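You operate a simulated robot arm through the tools that you are given. There is no shell and no other tool. Be economical: measure what you need, move in short steps, check, and stop when the job is done.

You are at the controls of a simulated robot arm. One attempt, no reset.

JOB
Grease the steel strip of the press and close the purple tub.
Fine: use the brush and the purple tub's grease, and put the brush back in its pot; slide plate in first, out again after.

The check looks at the end state, three seconds after you hand in, the way a careful person would. Anything else that was tipped, shoved, dropped, spilled or broken makes it a failure.

ROBOT AND FRAMES
A 7-joint arm with a two-finger parallel gripper, fixed in place. Base frame: the origin is at the foot of the arm, x ahead of it, y to its left, z up; the work surface is at about z = 860. Units: mm, degrees, N and s.
With the tool pointing down near the work surface it reaches from about 240 to 680 mm from the base axis. Its first joint turns from -66.0 to 66.0 degrees. Payload 2.4 kg.
The tool frame sits at the grasp point between the pads (the TCP): z along the fingers, y along the line on which they close. The tips reach 30 mm beyond it. Largest opening 94 mm; finger width 28, thickness 10; the body of the gripper, 50 by 96 mm, starts 55 mm behind the TCP.
Orientation is that of the tool frame in the base frame, as a unit quaternion [w, x, y, z]. With the fingers straight down and closing along the base's y, the tool's x points along the base's -x, its y along +y and its z along -z.

CONTROLS
- The arm moves only by the tool move_arm. Its argument "increments" is one flat list of numbers, 7 for each row, row after row: the shift along the tool's x, y, z in m, then the turn, a rotation vector about the tool's x, y, z in degrees, then the opening, from 0 (shut) to 1 (fully open). In form: [tx, ty, tz, rx, ry, rz, grip, tx, ty, tz, rx, ry, rz, grip, ...]. A call has 1 to 8 rows; each row shifts and turns the commanded pose from where the row before left it, along the tool's axes as they then stand. Each row takes 0.2 s and may step no farther than 50 mm and 8.6 degrees from the row before; otherwise, or with a gripper value out of range, the whole call is refused. A pose out of reach is approached as far as the arm can. The call stops where the force on the tool passes 50 N (or 10 N more than at its start, if that is more) or the arm is blocked; 0.2 s more then pass. The fingers move at their own pace (about 153 mm/s each) and stop on an object; they squeeze with about 40 N. The grip force told is the motor's: it shows also when the fingers shut on nothing. Time passes only in rows, and 0.2 s behind the last, so rows that do not move let the fingers close. The reply holds the time, the measured pose of the TCP, the force on the tool along the base axes, the opening and the grip force, in the units named above and with some noise, and new pictures: "show" is both (left out), scene, wrist or none.
- Cameras (640 x 400 px; columns grow to the right, rows downward): "scene" is fixed at [35, 470.8, 1450.6]; the picture's right is [-0.77, -0.63, 0.00], its down [-0.32, 0.39, -0.86] and it looks along [0.55, -0.67, -0.51] (base axes); focal length 360 px, centre (320, 200). "wrist" rides on the gripper at [-37, 0, -58] in the tool frame; the picture's right is [0.00, -1.00, 0.00], its down [0.97, 0.00, -0.24] and it looks along [0.24, 0.00, 0.97] (tool axes); focal length 218 px, centre (320, 200).
- pixel_to_xyz(camera, pixels): for up to 12 pixels [column, row] of the newest picture of that camera ("zoom" is the newest enlarged one), the place [x, y, z] in the base frame of the surface seen there, good to about 2 mm. It takes no simulated time.
- close_up(camera, box): a new picture of the part [left, top, right, bottom] of that camera's present view, enlarged. It takes no simulated time.
- hand_in(): hands the job in; it is judged then, once.

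Work in short steps. Measure before you move; look again where a grasp or a placing could have gone wrong, and mend it. You have 80 turns and 120 pictures in all, those below and enlarged ones among them. Open the gripper and draw the arm clear of the work before you hand the job in, unless the task says otherwise; then end with one line.

The tools are called by a JSON object that holds its "name" and its "arguments". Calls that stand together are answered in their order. move_arm: Moves the arm, as the interface text tells. Its arguments: {"type":"object","properties":{"increments":{"type":"array","items":{"type":"number"}},"show":{"type":"string","enum":["both","scene","wrist","none"]}},"required":["increments"]} The other tools are called the same way: pixel_to_xyz (camera, pixels) gives the place of the surface under pixels of a picture; close_up (camera, box) takes an enlarged picture of a part of a camera's view; hand_in () hands the job in.

At the start:

```text
clock: 0.0
tool_pos: [356.8, -86.3, 1236.6]
ee_rot: [0.0, 0.001, 1.0, -0.001]
force: [0.1, 0.0, 0.5]
grip_width: 94.1
grasp_force: 0.0
```

scene: 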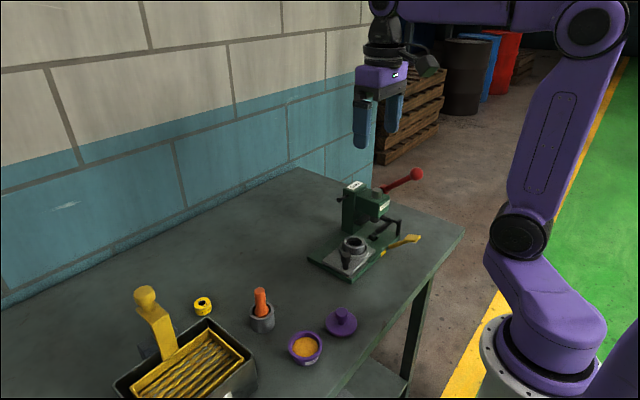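
wrist: 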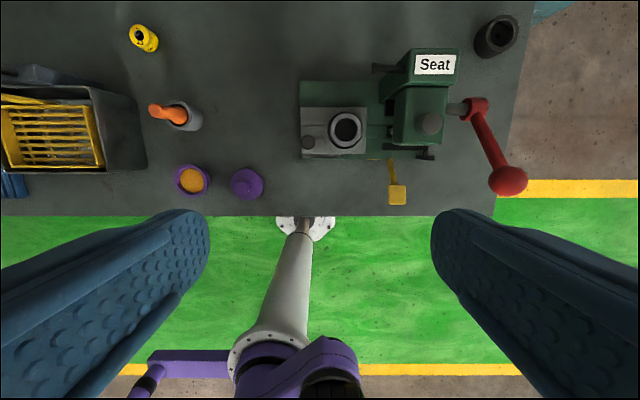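

The scene shows the press (around 355,230), the purple tub (305,347), its lid (341,322) and the brush pot (262,313). I'll take enlarged views before moving.

{"name": "close_up", "arguments": {"camera": "scene", "box": [290, 160, 450, 290]}}

{"name": "close_up", "arguments": {"camera": "scene", "box": [180, 270, 380, 395]}}

{"name": "close_up", "arguments": {"camera": "wrist", "box": [280, 20, 540, 220]}}

{"name": "pixel_to_xyz", "arguments": {"camera": "wrist", "pixels": [[345, 129], [308, 143], [398, 195], [392, 165], [430, 124], [247, 183], [192, 180], [180, 116], [160, 112], [508, 180], [375, 120], [425, 155]]}}

```text
3.08 times, centred on (370, 225) of scene
```

zoom: 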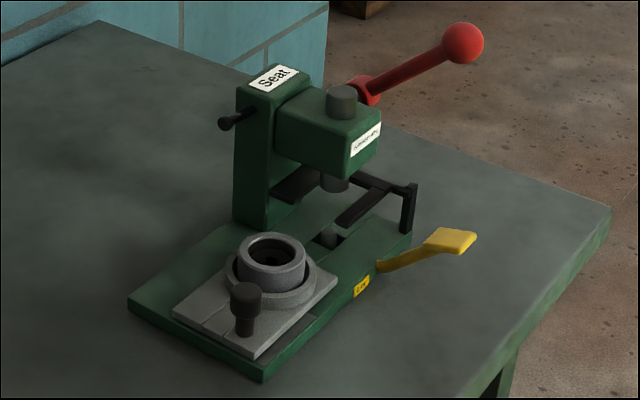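

```text
3.20 times, centred on (280, 332) of scene
```

zoom: 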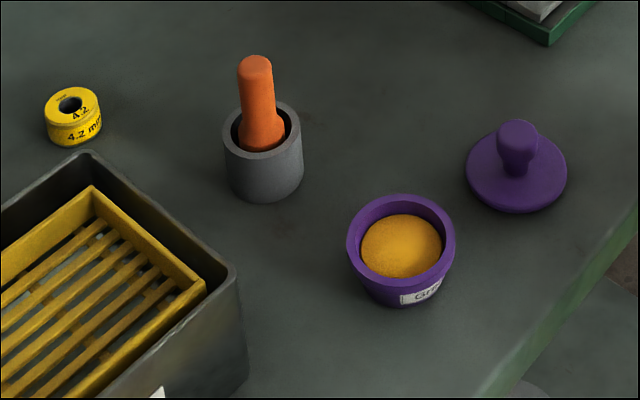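

```text
2.00 times, centred on (410, 120) of wrist
```

zoom: 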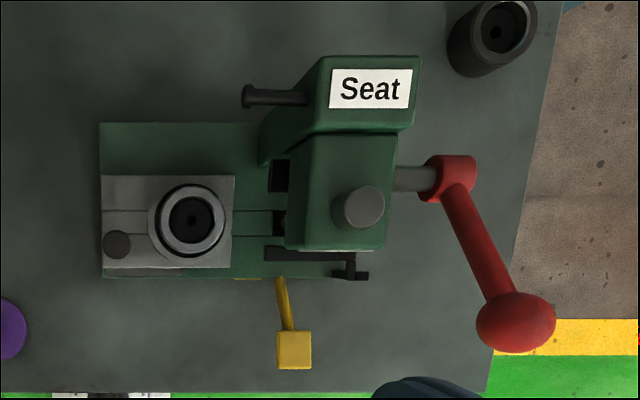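

```text
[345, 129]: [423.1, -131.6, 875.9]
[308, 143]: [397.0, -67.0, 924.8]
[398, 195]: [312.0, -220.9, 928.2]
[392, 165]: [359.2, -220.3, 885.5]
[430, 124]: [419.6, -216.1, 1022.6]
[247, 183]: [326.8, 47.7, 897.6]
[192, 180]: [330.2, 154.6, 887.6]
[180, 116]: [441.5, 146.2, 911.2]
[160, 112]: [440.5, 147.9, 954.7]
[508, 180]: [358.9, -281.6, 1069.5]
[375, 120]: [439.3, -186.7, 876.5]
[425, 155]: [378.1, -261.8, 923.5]
```

The grey slide plate with its knob sits outboard of the ram, and a yellow lever with a tag is beside it. I'll enlarge the labels and details of the lever and the plate.

{"name": "close_up", "arguments": {"camera": "scene", "box": [325, 225, 375, 285]}}

{"name": "close_up", "arguments": {"camera": "scene", "box": [355, 195, 430, 265]}}

{"name": "close_up", "arguments": {"camera": "wrist", "box": [295, 70, 455, 170]}}

```text
6.67 times, centred on (350, 255) of scene
```

zoom: 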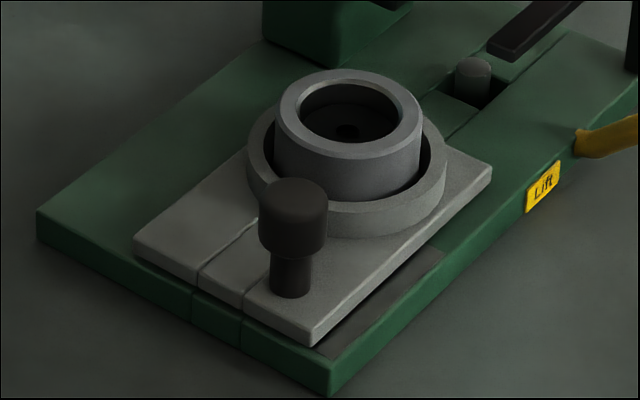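

```text
5.71 times, centred on (392, 230) of scene
```

zoom: 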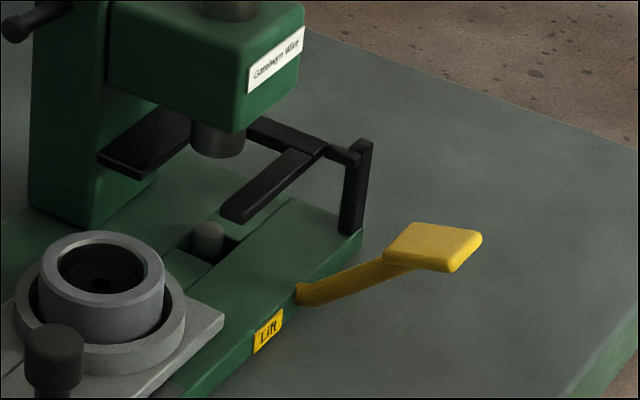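

```text
4.00 times, centred on (375, 120) of wrist
```

zoom: 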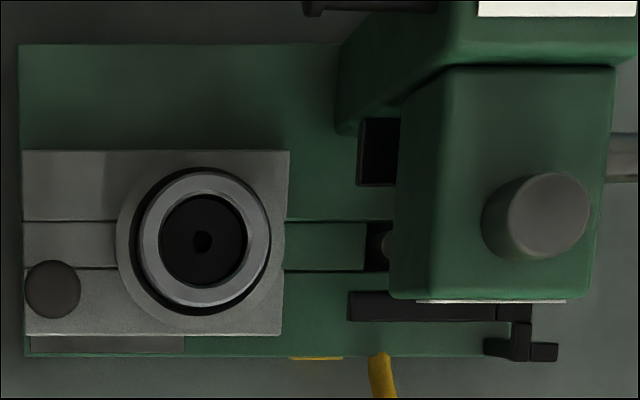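

The dark steel strip shows under the plate's near edge (zoom 30–185, 345). I'll measure plate, strip, knob, forks and base corners.

{"name": "pixel_to_xyz", "arguments": {"camera": "zoom", "pixels": [[35, 345], [178, 345], [105, 345], [52, 290], [30, 160], [280, 160], [275, 325], [28, 328], [200, 240], [325, 245], [300, 340], [420, 305]]}}

{"name": "pixel_to_xyz", "arguments": {"camera": "scene", "pixels": [[347, 254], [346, 267], [355, 241], [262, 292], [262, 312], [271, 309], [258, 328], [305, 346], [305, 335], [341, 312], [338, 325], [345, 332]]}}

```text
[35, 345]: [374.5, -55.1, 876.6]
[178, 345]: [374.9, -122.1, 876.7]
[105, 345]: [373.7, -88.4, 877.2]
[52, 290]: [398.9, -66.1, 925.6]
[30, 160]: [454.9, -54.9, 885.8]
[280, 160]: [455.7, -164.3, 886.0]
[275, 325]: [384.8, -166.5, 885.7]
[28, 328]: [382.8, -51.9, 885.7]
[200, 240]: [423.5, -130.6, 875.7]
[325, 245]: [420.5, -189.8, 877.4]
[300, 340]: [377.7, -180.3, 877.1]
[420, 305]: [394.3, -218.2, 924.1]
```

```text
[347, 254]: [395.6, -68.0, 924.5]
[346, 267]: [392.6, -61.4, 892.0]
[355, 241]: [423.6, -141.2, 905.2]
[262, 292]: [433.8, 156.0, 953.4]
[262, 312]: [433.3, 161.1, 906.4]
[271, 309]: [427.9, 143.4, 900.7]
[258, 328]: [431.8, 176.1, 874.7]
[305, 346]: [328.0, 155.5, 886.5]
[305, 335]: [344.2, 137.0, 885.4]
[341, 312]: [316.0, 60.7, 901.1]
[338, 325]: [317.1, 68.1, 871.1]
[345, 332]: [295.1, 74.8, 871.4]
```

Plate top is about z 886, the strip z 877, the knob (397, −67) top 925. I'll measure the press head's faces and the lid, tub and brush rims, so the gripper stays clear.

{"name": "pixel_to_xyz", "arguments": {"camera": "scene", "pixels": [[362, 208], [378, 219], [370, 217], [388, 200], [361, 196], [346, 215], [373, 207], [352, 187], [394, 233], [384, 183], [416, 174], [400, 183]]}}

{"name": "pixel_to_xyz", "arguments": {"camera": "wrist", "pixels": [[192, 166], [192, 195], [177, 180], [208, 180], [247, 168], [247, 199], [231, 183], [263, 183], [187, 102], [202, 118], [185, 129], [155, 112]]}}

```text
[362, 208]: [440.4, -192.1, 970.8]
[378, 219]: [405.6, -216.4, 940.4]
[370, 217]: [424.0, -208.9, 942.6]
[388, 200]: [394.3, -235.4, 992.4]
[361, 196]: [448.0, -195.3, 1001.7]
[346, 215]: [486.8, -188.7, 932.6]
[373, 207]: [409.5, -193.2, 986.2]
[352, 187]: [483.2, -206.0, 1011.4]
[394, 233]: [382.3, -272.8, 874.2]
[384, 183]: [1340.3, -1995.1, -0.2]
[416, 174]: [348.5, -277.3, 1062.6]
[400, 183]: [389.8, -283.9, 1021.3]
```

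```text
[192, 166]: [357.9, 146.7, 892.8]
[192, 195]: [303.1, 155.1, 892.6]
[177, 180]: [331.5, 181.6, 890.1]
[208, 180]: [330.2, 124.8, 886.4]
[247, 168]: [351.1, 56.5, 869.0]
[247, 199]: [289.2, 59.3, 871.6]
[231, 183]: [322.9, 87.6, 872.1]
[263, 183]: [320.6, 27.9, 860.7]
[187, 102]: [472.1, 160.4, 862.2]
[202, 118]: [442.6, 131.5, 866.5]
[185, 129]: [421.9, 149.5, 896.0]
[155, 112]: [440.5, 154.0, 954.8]
```

The press head's near face is at y −192, z 960 and up, which clears a gripper turned to close along x. I'll turn the tool −90° about its z while descending.

{"name": "move_arm", "arguments": {"increments": [0, 0, 0.015, 0, 0, -8.2, 0.6, 0, 0, 0.015, 0, 0, -8.2, 0.6, 0, 0, 0.015, 0, 0, -8.2, 0.6, 0, 0, 0.015, 0, 0, -8.2, 0.6, 0, 0, 0.015, 0, 0, -8.2, 0.6, 0, 0, 0.015, 0, 0, -8.2, 0.6, 0, 0, 0.015, 0, 0, -8.2, 0.6, 0, 0, 0.015, 0, 0, -8.2, 0.6], "show": "none"}}

{"name": "move_arm", "arguments": {"increments": [0, 0, 0.01, 0, 0, -8.2, 0.6, 0, 0, 0.01, 0, 0, -8.2, 0.6, 0, 0, 0.01, 0, 0, -8.0, 0.6, 0, 0, 0, 0, 0, 0, 0.6]}}

```text
clock: 1.8
tool_pos: [355.8, -86.5, 1117.2]
ee_rot: [0.0, -0.543, 0.84, 0.0]
force: [0.1, -0.5, 0.5]
grip_width: 56.5
grasp_force: 0.1
```

```text
clock: 2.8
tool_pos: [356.2, -86.1, 1086.4]
ee_rot: [-0.001, 0.708, -0.706, 0.0]
force: [-0.6, -0.8, 0.8]
grip_width: 56.4
grasp_force: 0.0
```

scene: 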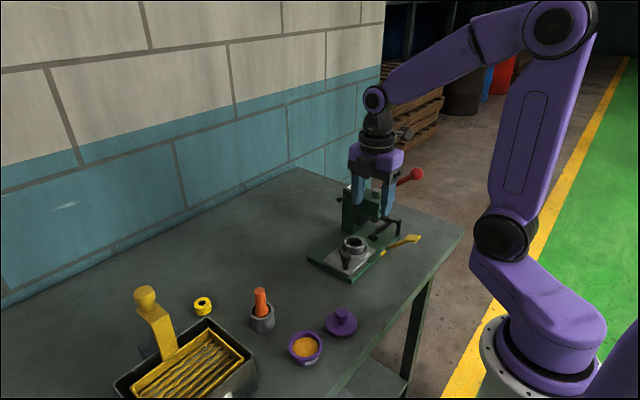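
wrist: 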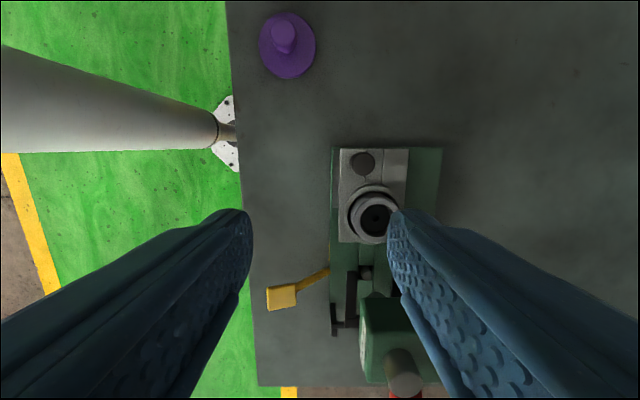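

The tool now closes along x, with the knob at wrist (363,162). I'll move over the knob at (397, −62) and go down to z 960.

{"name": "move_arm", "arguments": {"increments": [-0.012, -0.0205, 0.03, 0, 0, 0, 0.5, -0.012, -0.0205, 0.03, 0, 0, 0, 0.5, 0, 0, 0.033, 0, 0, 0, 0.5, 0, 0, 0.033, 0, 0, 0, 0.5, 0, 0, 0, 0, 0, 0, 0.5]}}

```text
clock: 4.0
tool_pos: [398.4, -61.3, 959.4]
ee_rot: [0.0, -0.707, 0.707, 0.0]
force: [0.3, 0.1, 0.0]
grip_width: 46.9
grasp_force: 0.1
```

scene: 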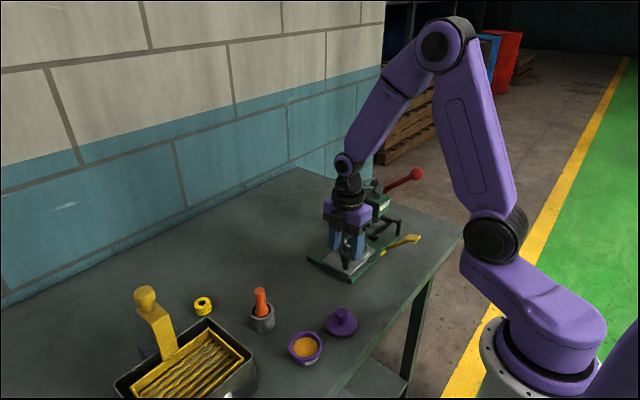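
wrist: 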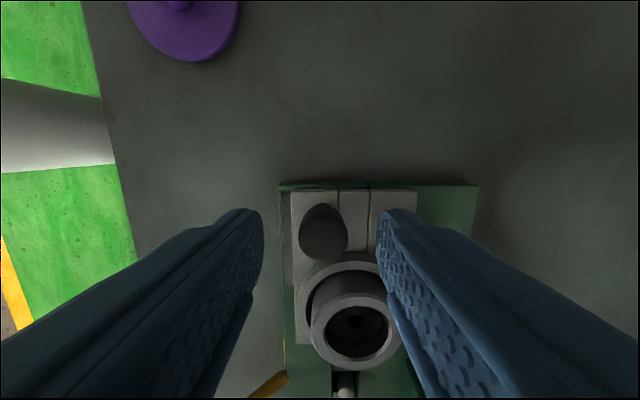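

The knob (323,232) is midway between the fingers. I'll descend to z 927 and close.

{"name": "move_arm", "arguments": {"increments": [0, 0, 0.016, 0, 0, 0, 0.5, 0, 0, 0.016, 0, 0, 0, 0.5, 0, 0, 0, 0, 0, 0, 0, 0, 0, 0, 0, 0, 0, 0]}}

```text
clock: 5.0
tool_pos: [399.4, -62.4, 929.5]
ee_rot: [-0.002, 0.708, -0.706, 0.001]
force: [10.9, -2.1, 6.9]
grip_width: 24.0
grasp_force: 44.8
```

scene: 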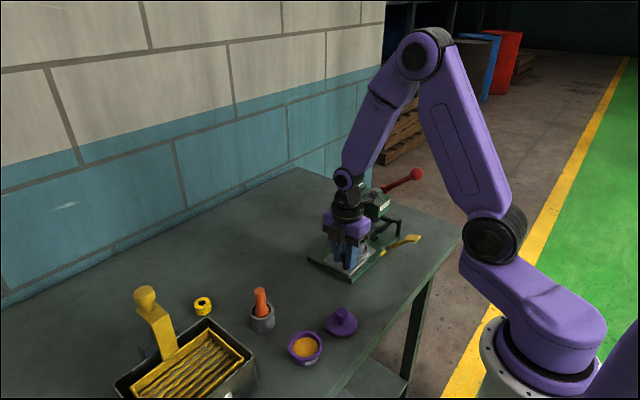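
wrist: 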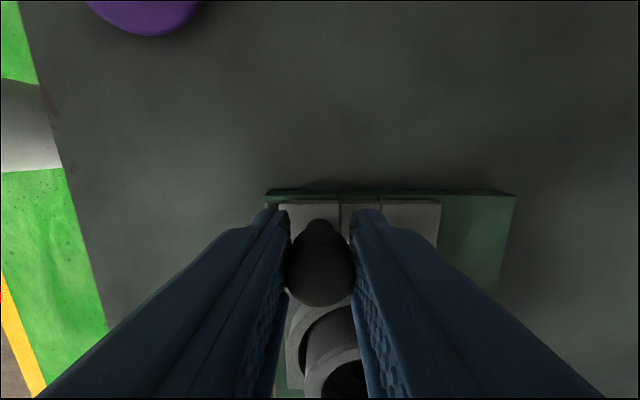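

The knob is gripped (24 mm, 45 N). I'll slide the plate in along −y in short steps, watching the force.

{"name": "move_arm", "arguments": {"increments": [0.005, -0.0015, 0, 0, 0, 0, 0, 0.01, 0, 0, 0, 0, 0, 0, 0.01, 0, 0, 0, 0, 0, 0, 0.01, 0, 0, 0, 0, 0, 0]}}

```text
clock: 6.0
tool_pos: [401.1, -98.9, 929.4]
ee_rot: [0.0, 0.708, -0.706, 0.001]
force: [4.7, -0.3, 27.7]
grip_width: 23.8
grasp_force: 44.6
```

scene: 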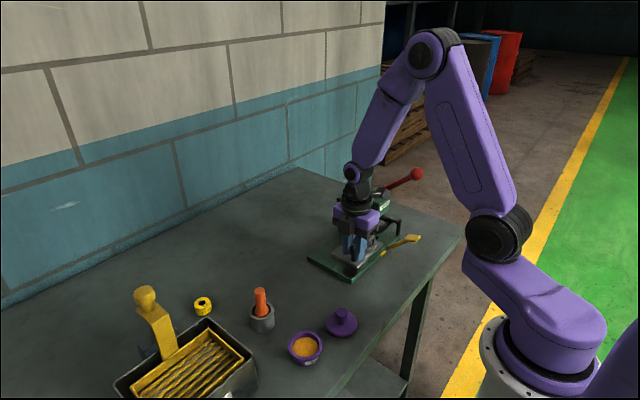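
wrist: 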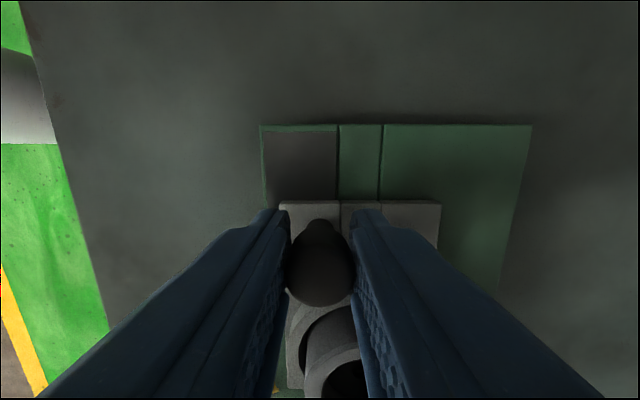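

The plate slides and the strip is emerging on the left (270–338, 165). Upward force is 28 N, so I'll ease 1.5 mm up and keep sliding.

{"name": "move_arm", "arguments": {"increments": [0.008, 0, -0.0015, 0, 0, 0, 0, 0.01, 0, 0, 0, 0, 0, 0, 0.01, 0, 0, 0, 0, 0, 0, 0.008, 0, 0, 0, 0, 0, 0]}}

```text
clock: 7.0
tool_pos: [400.8, -133.9, 929.6]
ee_rot: [0.0, -0.707, 0.707, 0.0]
force: [14.3, 0.8, -30.4]
grip_width: 23.8
grasp_force: 44.8
```

scene: 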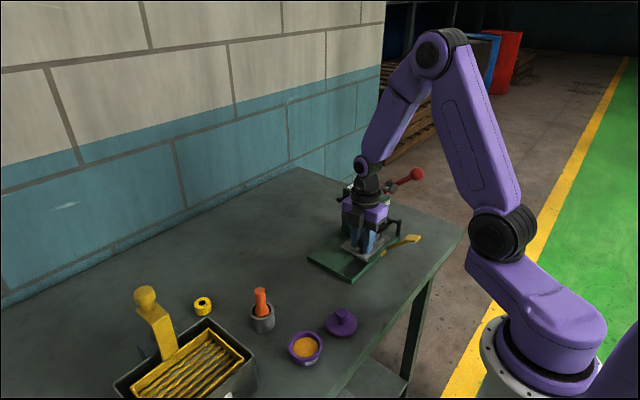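
wrist: 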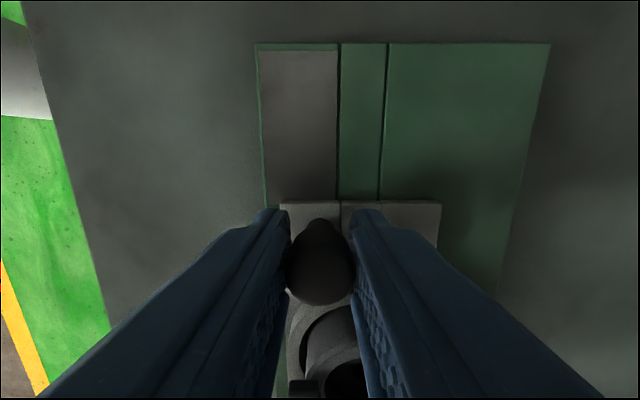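

Force z is now −30 N, so I'll ease back 0.8 mm down and 1 mm toward +x. Then I'll slide on in smaller steps until the stop.

{"name": "move_arm", "arguments": {"increments": [0.004, -0.001, 0.0008, 0, 0, 0, 0, 0.005, 0, 0, 0, 0, 0, 0, 0.004, 0, 0, 0, 0, 0, 0, 0.004, 0, 0, 0, 0, 0, 0]}}

```text
clock: 8.0
tool_pos: [400.0, -150.8, 929.3]
ee_rot: [0.0, -0.707, 0.707, 0.001]
force: [-1.0, -2.6, -4.2]
grip_width: 23.8
grasp_force: 45.1
```

scene: 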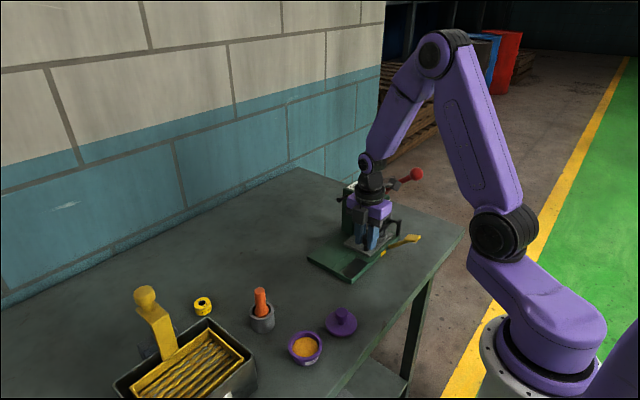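
wrist: 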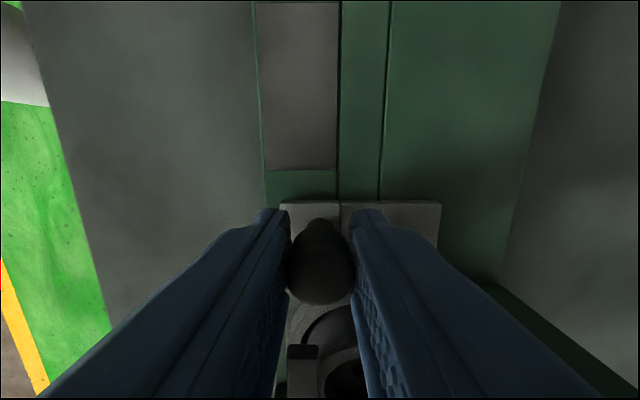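

The strip is now fully exposed; its inner end is at row 170. I'll nudge 4 mm more to seat the plate, then read the force.

{"name": "move_arm", "arguments": {"increments": [0.002, 0, 0, 0, 0, 0, 0, 0.002, 0, 0, 0, 0, 0, 0, 0, 0, 0, 0, 0, 0, 0], "show": "none"}}

```text
clock: 8.8
tool_pos: [400.5, -151.5, 929.3]
ee_rot: [0.0, 0.708, -0.706, -0.001]
force: [-9.4, 22.1, 20.0]
grip_width: 23.8
grasp_force: 44.9
```

The plate is against its stop (y −151.5, 22 N). I'll relax 3 mm, open, and rise clear with the arm drawn toward +y.

{"name": "move_arm", "arguments": {"increments": [-0.003, 0, 0, 0, 0, 0, 0, 0, 0, 0, 0, 0, 0, 0.45, 0, 0, 0, 0, 0, 0, 0.45, 0, 0, -0.03, 0, 0, 0, 0.45, 0, 0, -0.04, 0, 0, 0, 0.45, -0.05, 0, -0.04, 0, 0, 0, 0.6, -0.05, 0, 0, 0, 0, 0, 0.6, -0.05, 0, 0, 0, 0, 0, 0.6]}}

```text
refused: row 6 steps farther than a row can; nothing moved
```

Row 6 was over the 50 mm limit, so I'll send it again with smaller steps.

{"name": "move_arm", "arguments": {"increments": [-0.003, 0, 0, 0, 0, 0, 0, 0, 0, 0, 0, 0, 0, 0.45, 0, 0, 0, 0, 0, 0, 0.45, 0, 0, -0.03, 0, 0, 0, 0.45, 0, 0, -0.04, 0, 0, 0, 0.45, -0.035, 0, -0.03, 0, 0, 0, 0.6, -0.045, 0, 0, 0, 0, 0, 0.6, -0.045, 0, 0, 0, 0, 0, 0.6]}}

```text
clock: 10.6
tool_pos: [399.7, -25.5, 1029.4]
ee_rot: [0.0, 0.707, -0.707, -0.001]
force: [0.3, 0.7, -1.0]
grip_width: 56.2
grasp_force: 0.0
```

scene: 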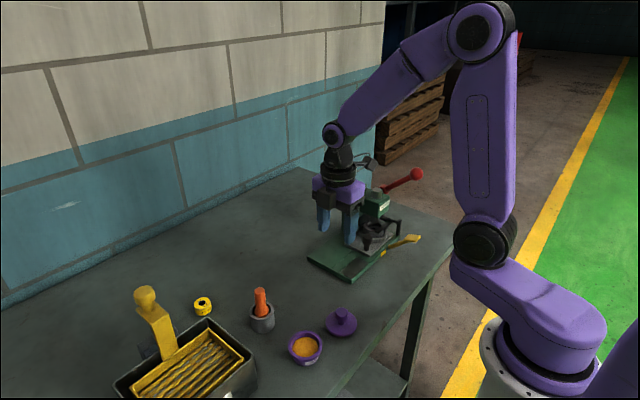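
wrist: 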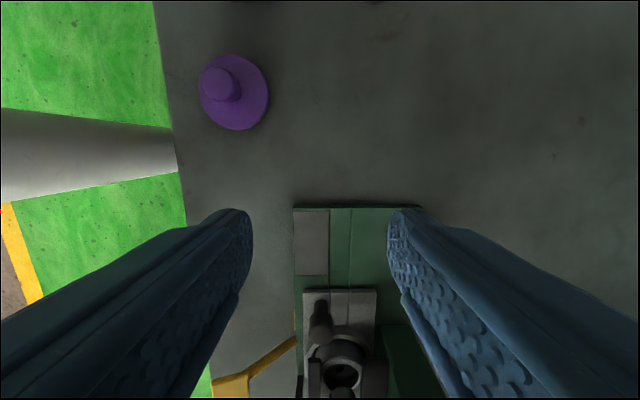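

The plate is in and the strip shows at wrist (295–329, 210–275). I'll measure the strip.

{"name": "pixel_to_xyz", "arguments": {"camera": "wrist", "pixels": [[298, 213], [327, 213], [298, 272], [327, 272], [312, 240], [312, 282], [331, 240], [310, 292], [321, 310], [370, 292]]}}

{"name": "close_up", "arguments": {"camera": "wrist", "box": [270, 195, 400, 295]}}

{"name": "close_up", "arguments": {"camera": "scene", "box": [220, 270, 300, 340]}}

```text
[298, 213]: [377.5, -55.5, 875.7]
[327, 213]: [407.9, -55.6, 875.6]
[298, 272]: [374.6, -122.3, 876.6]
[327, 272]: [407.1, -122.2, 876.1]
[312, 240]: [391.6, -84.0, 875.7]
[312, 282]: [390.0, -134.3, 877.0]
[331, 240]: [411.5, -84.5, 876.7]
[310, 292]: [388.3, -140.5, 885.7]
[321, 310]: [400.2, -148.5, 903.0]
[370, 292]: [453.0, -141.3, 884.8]
```

```text
4.00 times, centred on (335, 245) of wrist
```

zoom: 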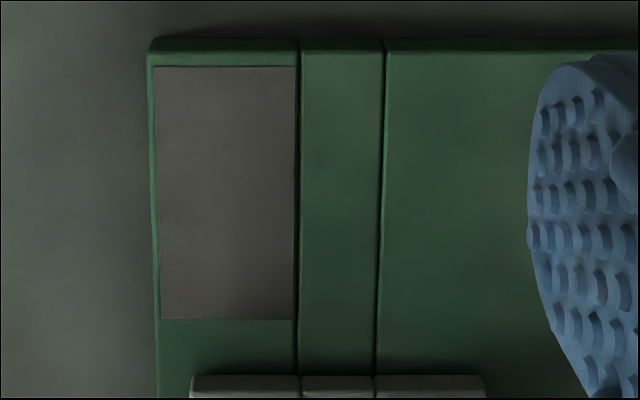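

```text
5.71 times, centred on (260, 305) of scene
```

zoom: 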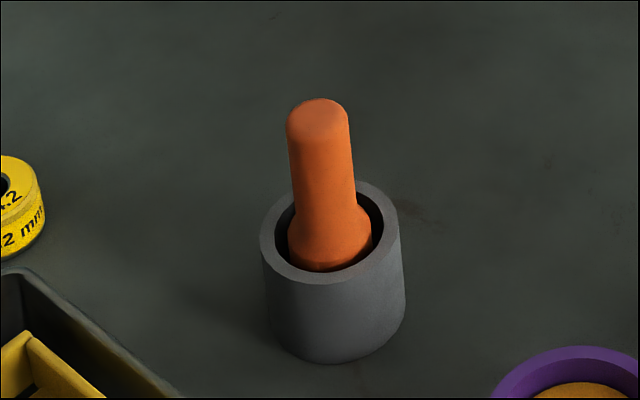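

The strip covers x 375–409, y −54…−122, z 876. I'll go above the brush pot to measure the handle.

{"name": "move_arm", "arguments": {"increments": [-0.044, -0.009, -0.01, 0, 0, 0, 0.6, -0.044, -0.009, -0.01, 0, 0, 0, 0.6, -0.044, -0.008, -0.01, 0, 0, 0, 0.6, -0.044, -0.008, 0, 0, 0, 0, 0.6, 0, 0, 0, 0, 0, 0, 0.6]}}

```text
clock: 11.8
tool_pos: [434.8, 151.4, 1058.6]
ee_rot: [0.0, -0.707, 0.707, 0.0]
force: [-0.2, 0.5, -0.1]
grip_width: 56.4
grasp_force: 0.1
```

scene: 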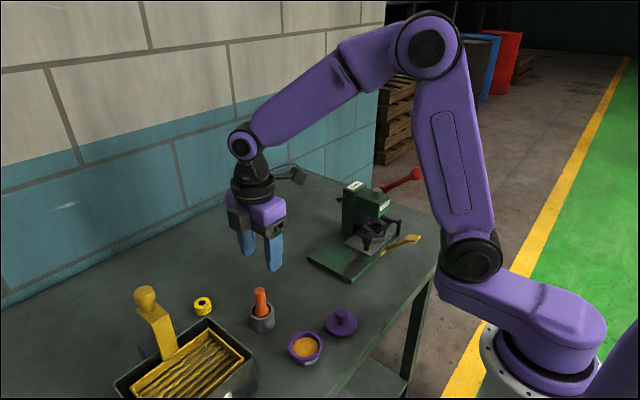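
wrist: 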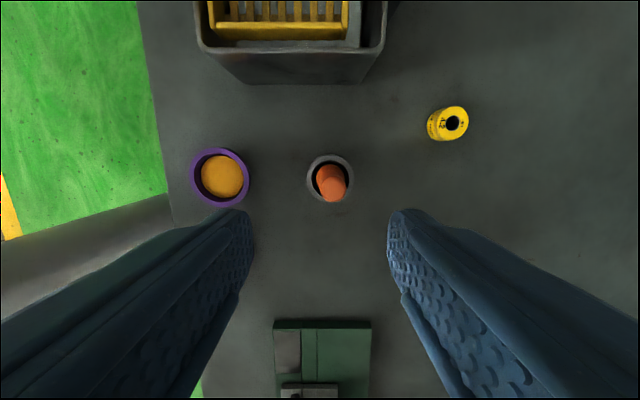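

The pot is at wrist (331,178) with the handle inside. I'll measure the handle, pot rim and tub.

{"name": "close_up", "arguments": {"camera": "wrist", "box": [180, 130, 380, 230]}}

{"name": "pixel_to_xyz", "arguments": {"camera": "wrist", "pixels": [[333, 189], [326, 170], [330, 156], [308, 178], [353, 178], [331, 203], [220, 177], [193, 177], [248, 177], [220, 150], [220, 205], [320, 200]]}}

```text
3.20 times, centred on (280, 180) of wrist
```

zoom: 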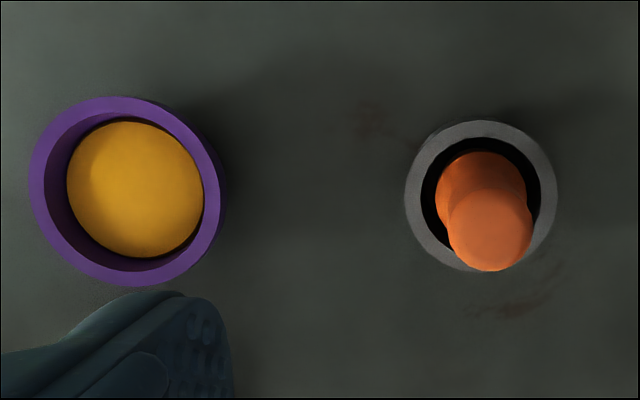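

```text
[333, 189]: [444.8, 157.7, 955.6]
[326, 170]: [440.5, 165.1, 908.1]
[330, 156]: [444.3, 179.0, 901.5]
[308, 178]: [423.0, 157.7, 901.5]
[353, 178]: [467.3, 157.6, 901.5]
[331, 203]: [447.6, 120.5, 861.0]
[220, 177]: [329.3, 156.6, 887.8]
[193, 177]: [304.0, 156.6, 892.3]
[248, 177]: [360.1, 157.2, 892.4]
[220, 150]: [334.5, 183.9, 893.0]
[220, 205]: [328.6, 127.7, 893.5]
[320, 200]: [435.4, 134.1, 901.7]
```

The handle stands nearly upright at (445, 157), its top at z 955.6. The tub centre is (331, 156), with grease at 888 and the rim at 893. I'll move over the handle and go down to about z 975.

{"name": "move_arm", "arguments": {"increments": [-0.0055, -0.01, 0.04, 0, 0, 0, 0.6, 0, 0, 0.043, 0, 0, 0, 0.6, 0, 0, 0, 0, 0, 0, 0.6]}}

```text
clock: 12.6
tool_pos: [443.9, 157.0, 973.0]
ee_rot: [0.001, -0.707, 0.707, 0.0]
force: [0.3, 0.0, -0.6]
grip_width: 56.3
grasp_force: 0.1
```

scene: 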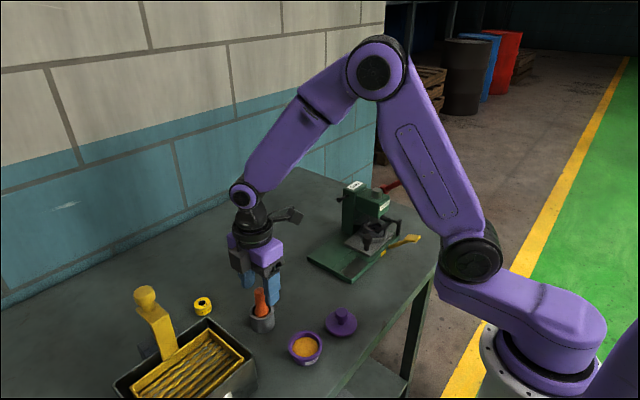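
wrist: 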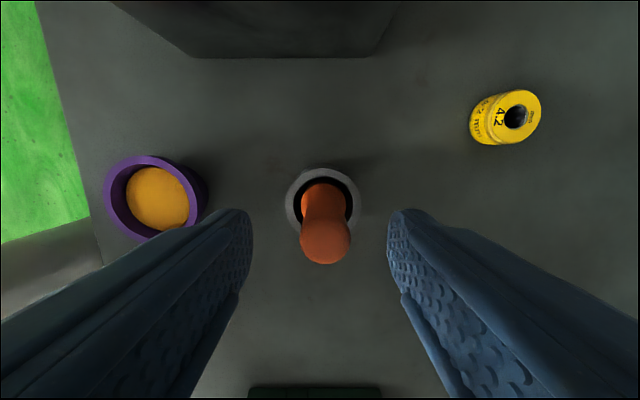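

The handle (325,240) is centred between the fingers. I'll descend to z 947 and close.

{"name": "move_arm", "arguments": {"increments": [0, 0, 0.013, 0, 0, 0, 0.6, 0, 0, 0.013, 0, 0, 0, 0.6, 0, 0, 0, 0, 0, 0, 0.1, 0, 0, 0, 0, 0, 0, 0.1, 0, 0, 0, 0, 0, 0, 0.1]}}

```text
clock: 13.8
tool_pos: [443.5, 155.7, 948.3]
ee_rot: [-0.001, 0.707, -0.707, 0.0]
force: [0.2, -0.1, 0.6]
grip_width: 19.3
grasp_force: 40.4
```

scene: 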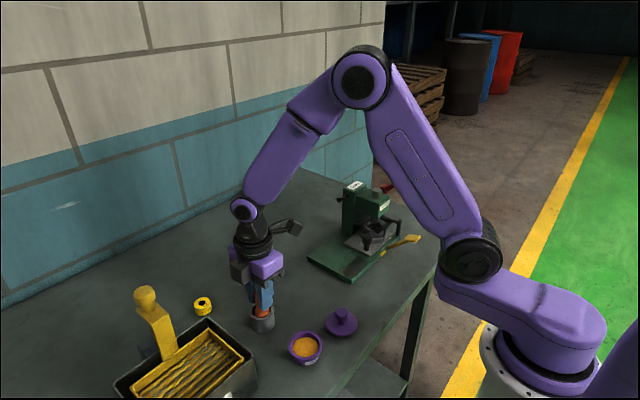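
wrist: 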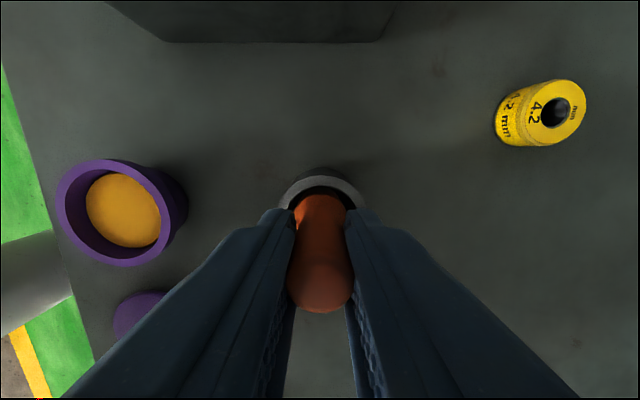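

Gripped at 19.3 mm. I'll lift straight up 90 mm and look at the brush head.

{"name": "move_arm", "arguments": {"increments": [0, 0, -0.02, 0, 0, 0, 0.1, 0, 0, -0.03, 0, 0, 0, 0.1, 0, 0, -0.04, 0, 0, 0, 0.1, 0, 0, 0, 0, 0, 0, 0.1], "show": "scene"}}

{"name": "close_up", "arguments": {"camera": "scene", "box": [210, 220, 340, 370]}}

```text
clock: 14.8
tool_pos: [443.7, 155.2, 1041.5]
ee_rot: [0.0, -0.706, 0.708, 0.0]
force: [0.0, -0.2, -0.7]
grip_width: 19.0
grasp_force: 40.2
```

scene: 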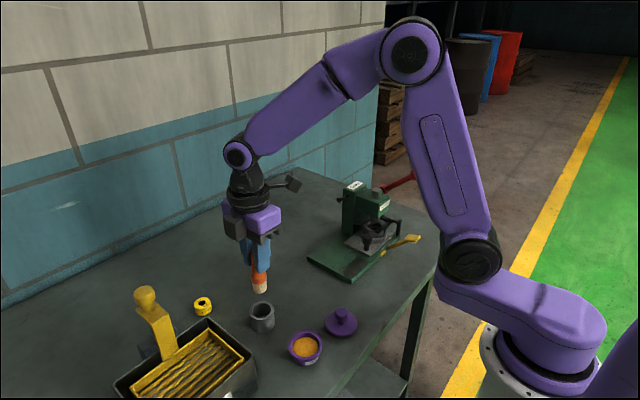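

```text
2.67 times, centred on (275, 295) of scene
```

zoom: 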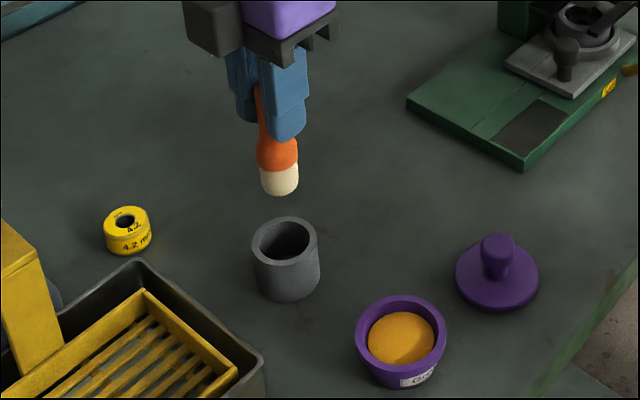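

The cream bristles show at zoom (279,180). I'll measure their ends to get the tool length.

{"name": "pixel_to_xyz", "arguments": {"camera": "zoom", "pixels": [[280, 193], [279, 188], [279, 180], [278, 165], [263, 180], [296, 180], [279, 150], [293, 160]]}}

```text
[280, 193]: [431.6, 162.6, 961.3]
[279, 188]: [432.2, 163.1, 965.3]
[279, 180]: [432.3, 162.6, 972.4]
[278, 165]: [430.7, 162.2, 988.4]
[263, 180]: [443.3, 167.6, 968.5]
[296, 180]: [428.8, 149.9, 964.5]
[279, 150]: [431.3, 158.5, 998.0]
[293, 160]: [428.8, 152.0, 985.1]
```

Bristles end about 81 mm below the TCP. I'll go over the tub at (331, 156) and lower the tip to just above the rim.

{"name": "move_arm", "arguments": {"increments": [0, 0.038, 0, 0, 0, 0, 0.1, 0, 0.038, 0, 0, 0, 0, 0.1, -0.0008, 0.0367, 0, 0, 0, 0, 0.1, 0, 0, 0.03, 0, 0, 0, 0.1, 0, 0, 0.022, 0, 0, 0, 0.1, 0, 0, 0, 0, 0, 0, 0.1]}}

{"name": "close_up", "arguments": {"camera": "scene", "box": [260, 280, 360, 380]}}

```text
clock: 16.2
tool_pos: [331.4, 156.0, 988.0]
ee_rot: [0.0, 0.707, -0.707, 0.0]
force: [-0.6, 0.3, -0.1]
grip_width: 19.5
grasp_force: 40.0
```

scene: 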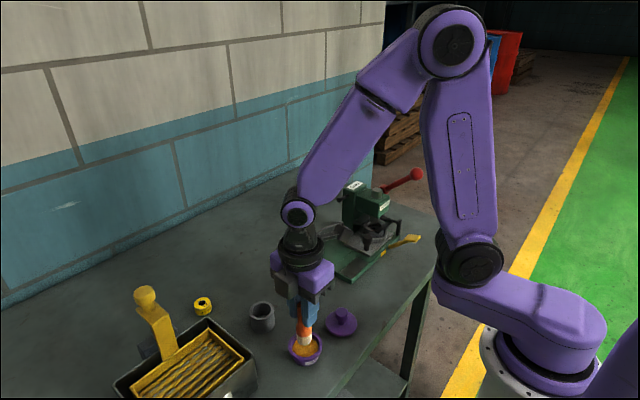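
wrist: 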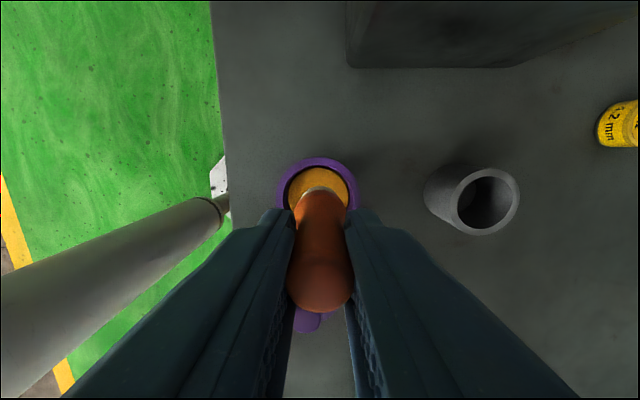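

```text
4.00 times, centred on (310, 330) of scene
```

zoom: 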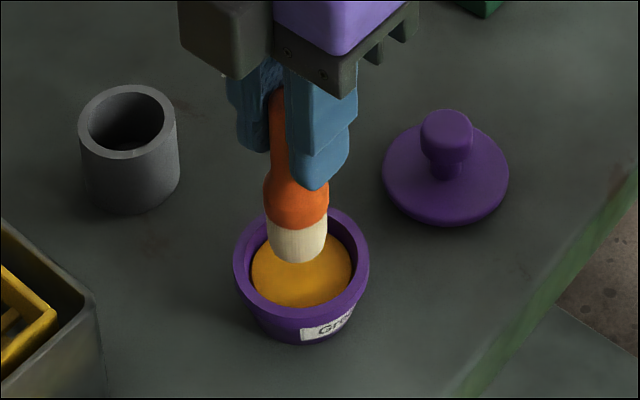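

The brush is over the grease. I'll dip 24 mm, so the tip goes about 5 mm into the grease, hold, and read the force.

{"name": "move_arm", "arguments": {"increments": [0, 0, 0.012, 0, 0, 0, 0.1, 0, 0, 0.008, 0, 0, 0, 0.1, 0, 0, 0.004, 0, 0, 0, 0.1, 0, 0, 0, 0, 0, 0, 0.1], "show": "none"}}

{"name": "close_up", "arguments": {"camera": "scene", "box": [260, 280, 360, 380]}}

```text
clock: 17.2
tool_pos: [333.0, 158.5, 966.2]
ee_rot: [-0.002, 0.707, -0.707, 0.0]
force: [-2.5, 1.5, 29.1]
grip_width: 18.9
grasp_force: 39.8
```

```text
4.00 times, centred on (310, 330) of scene
```

zoom: 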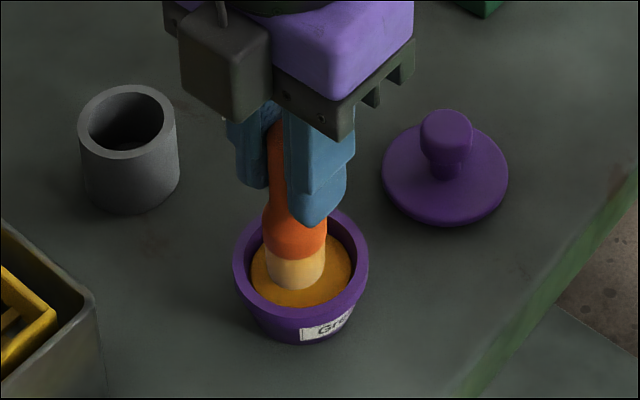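

The bristles touch the grease (29 N) and look yellowed. I'll lift out and check the coating.

{"name": "move_arm", "arguments": {"increments": [0, 0, -0.01, 0, 0, 0, 0.1, 0, 0, -0.03, 0, 0, 0, 0.1, 0, 0, -0.03, 0, 0, 0, 0.1, 0, 0, 0, 0, 0, 0, 0.1], "show": "none"}}

{"name": "close_up", "arguments": {"camera": "scene", "box": [250, 250, 360, 370]}}

```text
clock: 18.2
tool_pos: [331.7, 157.7, 1034.2]
ee_rot: [0.0, -0.707, 0.708, 0.001]
force: [0.7, 0.4, 0.6]
grip_width: 19.3
grasp_force: 40.1
```

```text
3.33 times, centred on (305, 310) of scene
```

zoom: 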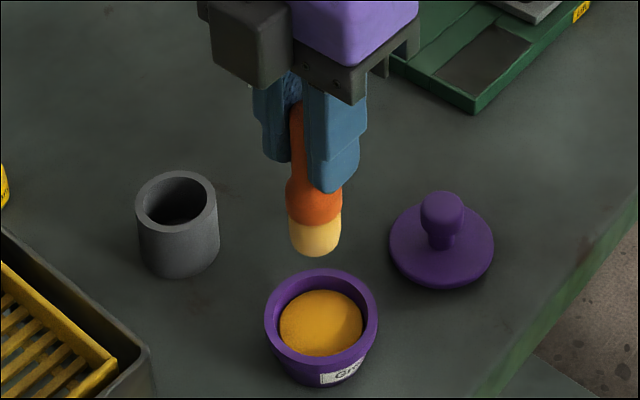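

The bristles are coated yellow. I'll re-measure the tip length in case it slipped in the grip.

{"name": "pixel_to_xyz", "arguments": {"camera": "zoom", "pixels": [[316, 254], [316, 248], [316, 225], [296, 240], [338, 240], [316, 215]]}}

```text
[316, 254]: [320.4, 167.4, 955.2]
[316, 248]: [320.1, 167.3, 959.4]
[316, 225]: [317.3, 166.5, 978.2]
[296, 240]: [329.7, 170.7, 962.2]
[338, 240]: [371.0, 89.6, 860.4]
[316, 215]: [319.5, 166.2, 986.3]
```

Tip is 80 mm below the TCP. I'll carry the brush over the outer end of the strip at (387, −66) and lower it to about 14 mm above it.

{"name": "move_arm", "arguments": {"increments": [0.0373, -0.0092, 0, 0, 0, 0, 0.1, 0.0373, -0.0092, 0, 0, 0, 0, 0.1, 0.0373, -0.0092, 0, 0, 0, 0, 0.1, 0.0373, -0.0092, 0, 0, 0, 0, 0.1, 0.0373, -0.0092, 0, 0, 0, 0, 0.1, 0.0373, -0.0092, 0, 0, 0, 0, 0.1, 0, 0, 0.032, 0, 0, 0, 0.1, 0, 0, 0.032, 0, 0, 0, 0.1], "show": "wrist"}}

{"name": "close_up", "arguments": {"camera": "scene", "box": [295, 190, 415, 300]}}

```text
clock: 20.0
tool_pos: [388.9, -65.6, 971.3]
ee_rot: [-0.001, 0.707, -0.707, 0.0]
force: [-0.4, -0.6, 0.3]
grip_width: 19.2
grasp_force: 40.0
```

wrist: 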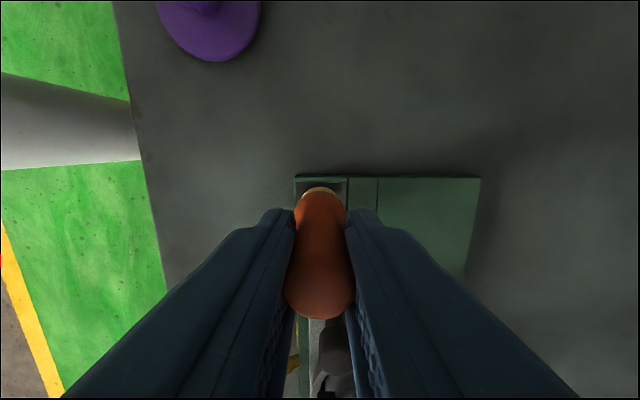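

```text
3.64 times, centred on (355, 245) of scene
```

zoom: 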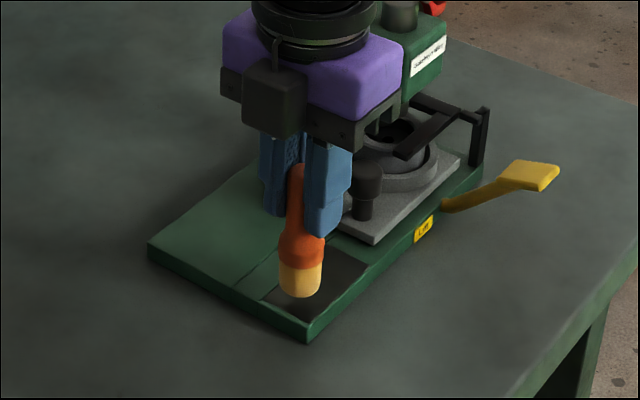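

Over the strip's outer end. I'll lower to contact and read the force.

{"name": "move_arm", "arguments": {"increments": [0, 0.001, 0.01, 0, 0, 0, 0.1, 0, 0, 0.004, 0, 0, 0, 0.1, 0, 0, 0.001, 0, 0, 0, 0.1, 0, 0, 0, 0, 0, 0, 0.1], "show": "none"}}

```text
clock: 21.0
tool_pos: [388.3, -66.7, 956.0]
ee_rot: [-0.001, 0.708, -0.706, 0.001]
force: [-2.4, 3.4, 21.0]
grip_width: 19.2
grasp_force: 39.9
```

Contact at 21 N. I'll stroke inward along x≈387 to y −110, checking for tilt.

{"name": "move_arm", "arguments": {"increments": [0.008, 0.0005, 0, 0, 0, 0, 0.1, 0.009, 0, 0, 0, 0, 0, 0.1, 0.009, 0, 0, 0, 0, 0, 0.1, 0.009, 0, 0, 0, 0, 0, 0.1, 0.009, 0, 0, 0, 0, 0, 0.1], "show": "none"}}

{"name": "close_up", "arguments": {"camera": "scene", "box": [295, 190, 415, 300]}}

```text
clock: 22.2
tool_pos: [385.3, -111.1, 955.3]
ee_rot: [0.0, 0.707, -0.707, 0.0]
force: [0.5, 8.3, 25.8]
grip_width: 19.0
grasp_force: 40.3
```

```text
3.64 times, centred on (355, 245) of scene
```

zoom: 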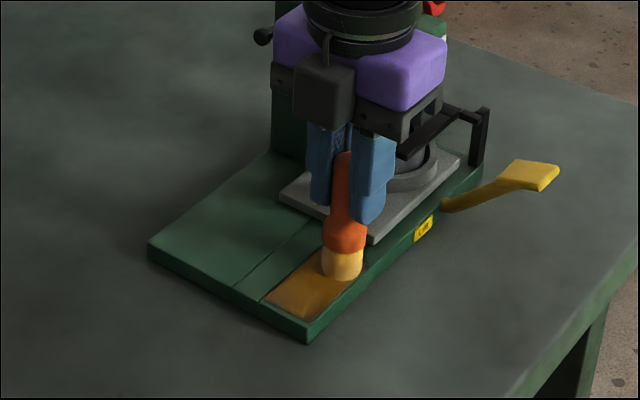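

A grease film is forming on the strip. I'll shift to x≈397 and stroke back outward to y −66.

{"name": "move_arm", "arguments": {"increments": [0, -0.006, 0, 0, 0, 0, 0.1, 0, -0.006, 0, 0, 0, 0, 0.1, -0.009, 0, 0, 0, 0, 0, 0.1, -0.009, 0, 0, 0, 0, 0, 0.1, -0.009, 0, 0, 0, 0, 0, 0.1, -0.009, 0, 0, 0, 0, 0, 0.1, -0.009, 0, 0, 0, 0, 0, 0.1, 0, 0, 0, 0, 0, 0, 0.1], "show": "none"}}

{"name": "close_up", "arguments": {"camera": "scene", "box": [295, 190, 415, 300]}}

```text
clock: 24.0
tool_pos: [398.2, -67.7, 955.2]
ee_rot: [0.0, -0.707, 0.707, 0.0]
force: [0.3, 1.1, -0.3]
grip_width: 19.5
grasp_force: 39.9
```

```text
3.64 times, centred on (355, 245) of scene
```

zoom: 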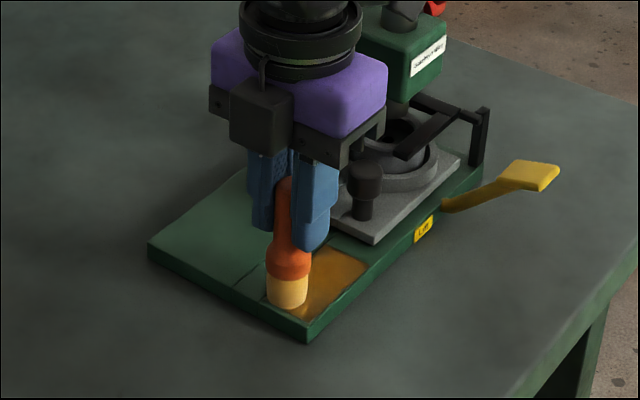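

Force has dropped to zero, so I'll lift and move aside to see the coverage.

{"name": "move_arm", "arguments": {"increments": [0, 0, -0.03, 0, 0, 0, 0.1, -0.035, 0, -0.03, 0, 0, 0, 0.1, -0.045, 0, 0, 0, 0, 0, 0.1, 0, 0, 0, 0, 0, 0, 0.1], "show": "wrist"}}

{"name": "close_up", "arguments": {"camera": "scene", "box": [315, 235, 395, 290]}}

```text
clock: 25.0
tool_pos: [395.4, 14.6, 1015.0]
ee_rot: [0.0, -0.707, 0.707, 0.0]
force: [0.7, 0.1, -0.8]
grip_width: 19.1
grasp_force: 39.7
```

wrist: 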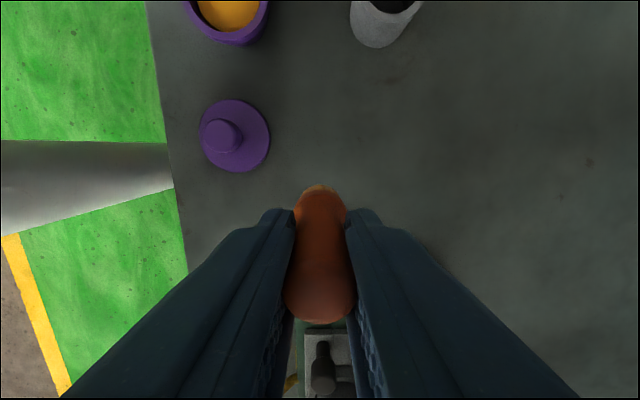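

```text
7.27 times, centred on (355, 262) of scene
```

zoom: 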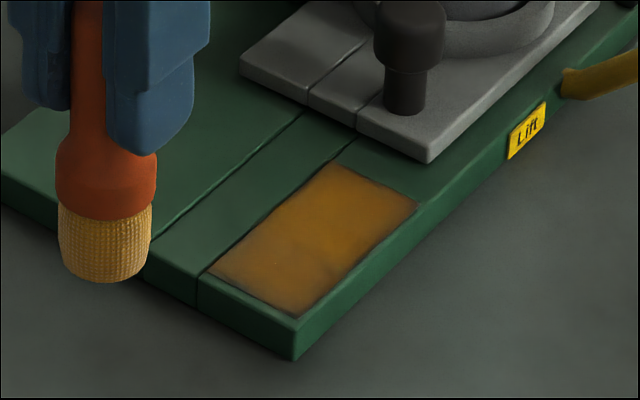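

The film covers the strip but is thin at the outer end (zoom 230–300, 290). I'll make a second pass there, starting at (396, −63).

{"name": "move_arm", "arguments": {"increments": [0.04, 0, 0, 0, 0, 0, 0.1, 0.0375, 0, 0, 0, 0, 0, 0.1, 0, 0, 0.035, 0, 0, 0, 0.1, 0, 0, 0.024, 0, 0, 0, 0.1, 0, 0, 0.003, 0, 0, 0, 0.1, 0, 0, 0, 0, 0, 0, 0.1], "show": "none"}}

```text
clock: 26.4
tool_pos: [398.7, -63.8, 953.7]
ee_rot: [-0.001, 0.708, -0.707, 0.001]
force: [-2.4, -0.5, 29.4]
grip_width: 19.4
grasp_force: 40.1
```

Contact at 29 N at (398.7, −63.8). I'll stroke across to x 386, then inward, and back outward in the middle.

{"name": "move_arm", "arguments": {"increments": [0, 0.006, 0, 0, 0, 0, 0.1, 0, 0.006, 0, 0, 0, 0, 0.1, 0.01, 0, 0, 0, 0, 0, 0.1, 0.012, 0, 0, 0, 0, 0, 0.1, 0.012, 0, 0, 0, 0, 0, 0.1, 0.01, 0, 0, 0, 0, 0, 0.1, 0, -0.01, 0, 0, 0, 0, 0.1, -0.01, 0, 0, 0, 0, 0, 0.1], "show": "none"}}

{"name": "move_arm", "arguments": {"increments": [-0.012, 0, 0, 0, 0, 0, 0.1, -0.012, 0, 0, 0, 0, 0, 0.1, -0.01, 0, 0, 0, 0, 0, 0.1, 0, 0, 0, 0, 0, 0, 0.1, 0, 0, -0.03, 0, 0, 0, 0.1, -0.035, 0, -0.03, 0, 0, 0, 0.1, -0.045, 0, 0, 0, 0, 0, 0.1, 0, 0, 0, 0, 0, 0, 0.1], "show": "none"}}

{"name": "close_up", "arguments": {"camera": "scene", "box": [315, 235, 395, 290]}}

```text
clock: 28.2
tool_pos: [397.4, -100.0, 952.7]
ee_rot: [0.001, -0.707, 0.707, -0.003]
force: [-0.2, -9.1, 24.3]
grip_width: 19.3
grasp_force: 40.3
```

```text
clock: 30.0
tool_pos: [395.3, 17.3, 1013.0]
ee_rot: [0.0, 0.707, -0.707, 0.0]
force: [-0.4, 0.3, -0.3]
grip_width: 19.3
grasp_force: 39.7
```

```text
7.27 times, centred on (355, 262) of scene
```

zoom: 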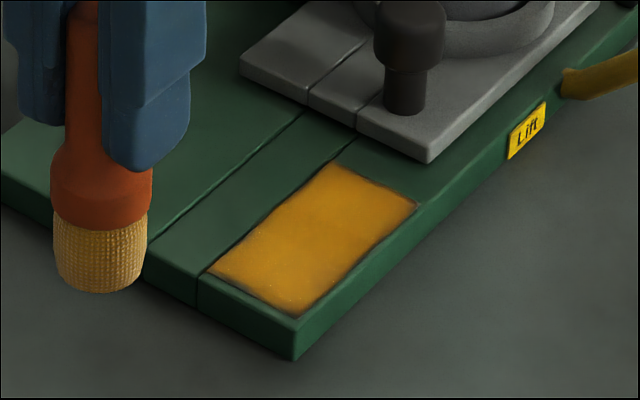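

The strip is evenly greased. I'll carry the brush back over the pot at (444.5, 156.5), raised to z 1035.

{"name": "move_arm", "arguments": {"increments": [-0.03, -0.01, -0.022, 0, 0, 0, 0.1, -0.037, -0.013, 0, 0, 0, 0, 0.1, -0.037, -0.013, 0, 0, 0, 0, 0.1, -0.0355, -0.013, 0, 0, 0, 0, 0.1, 0, 0, 0, 0, 0, 0, 0.1, 0, 0, 0, 0, 0, 0, 0.1], "show": "wrist"}}

{"name": "close_up", "arguments": {"camera": "scene", "box": [210, 240, 310, 340]}}

```text
clock: 31.4
tool_pos: [446.3, 155.1, 1035.4]
ee_rot: [0.0, -0.707, 0.707, 0.001]
force: [0.1, 0.0, -0.6]
grip_width: 19.5
grasp_force: 40.1
```

wrist: 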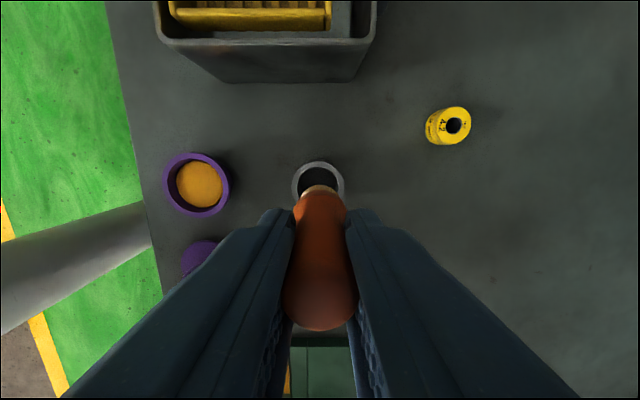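

```text
4.00 times, centred on (260, 290) of scene
```

zoom: 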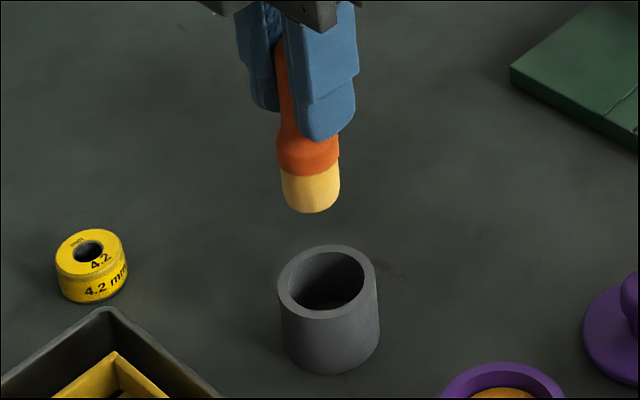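

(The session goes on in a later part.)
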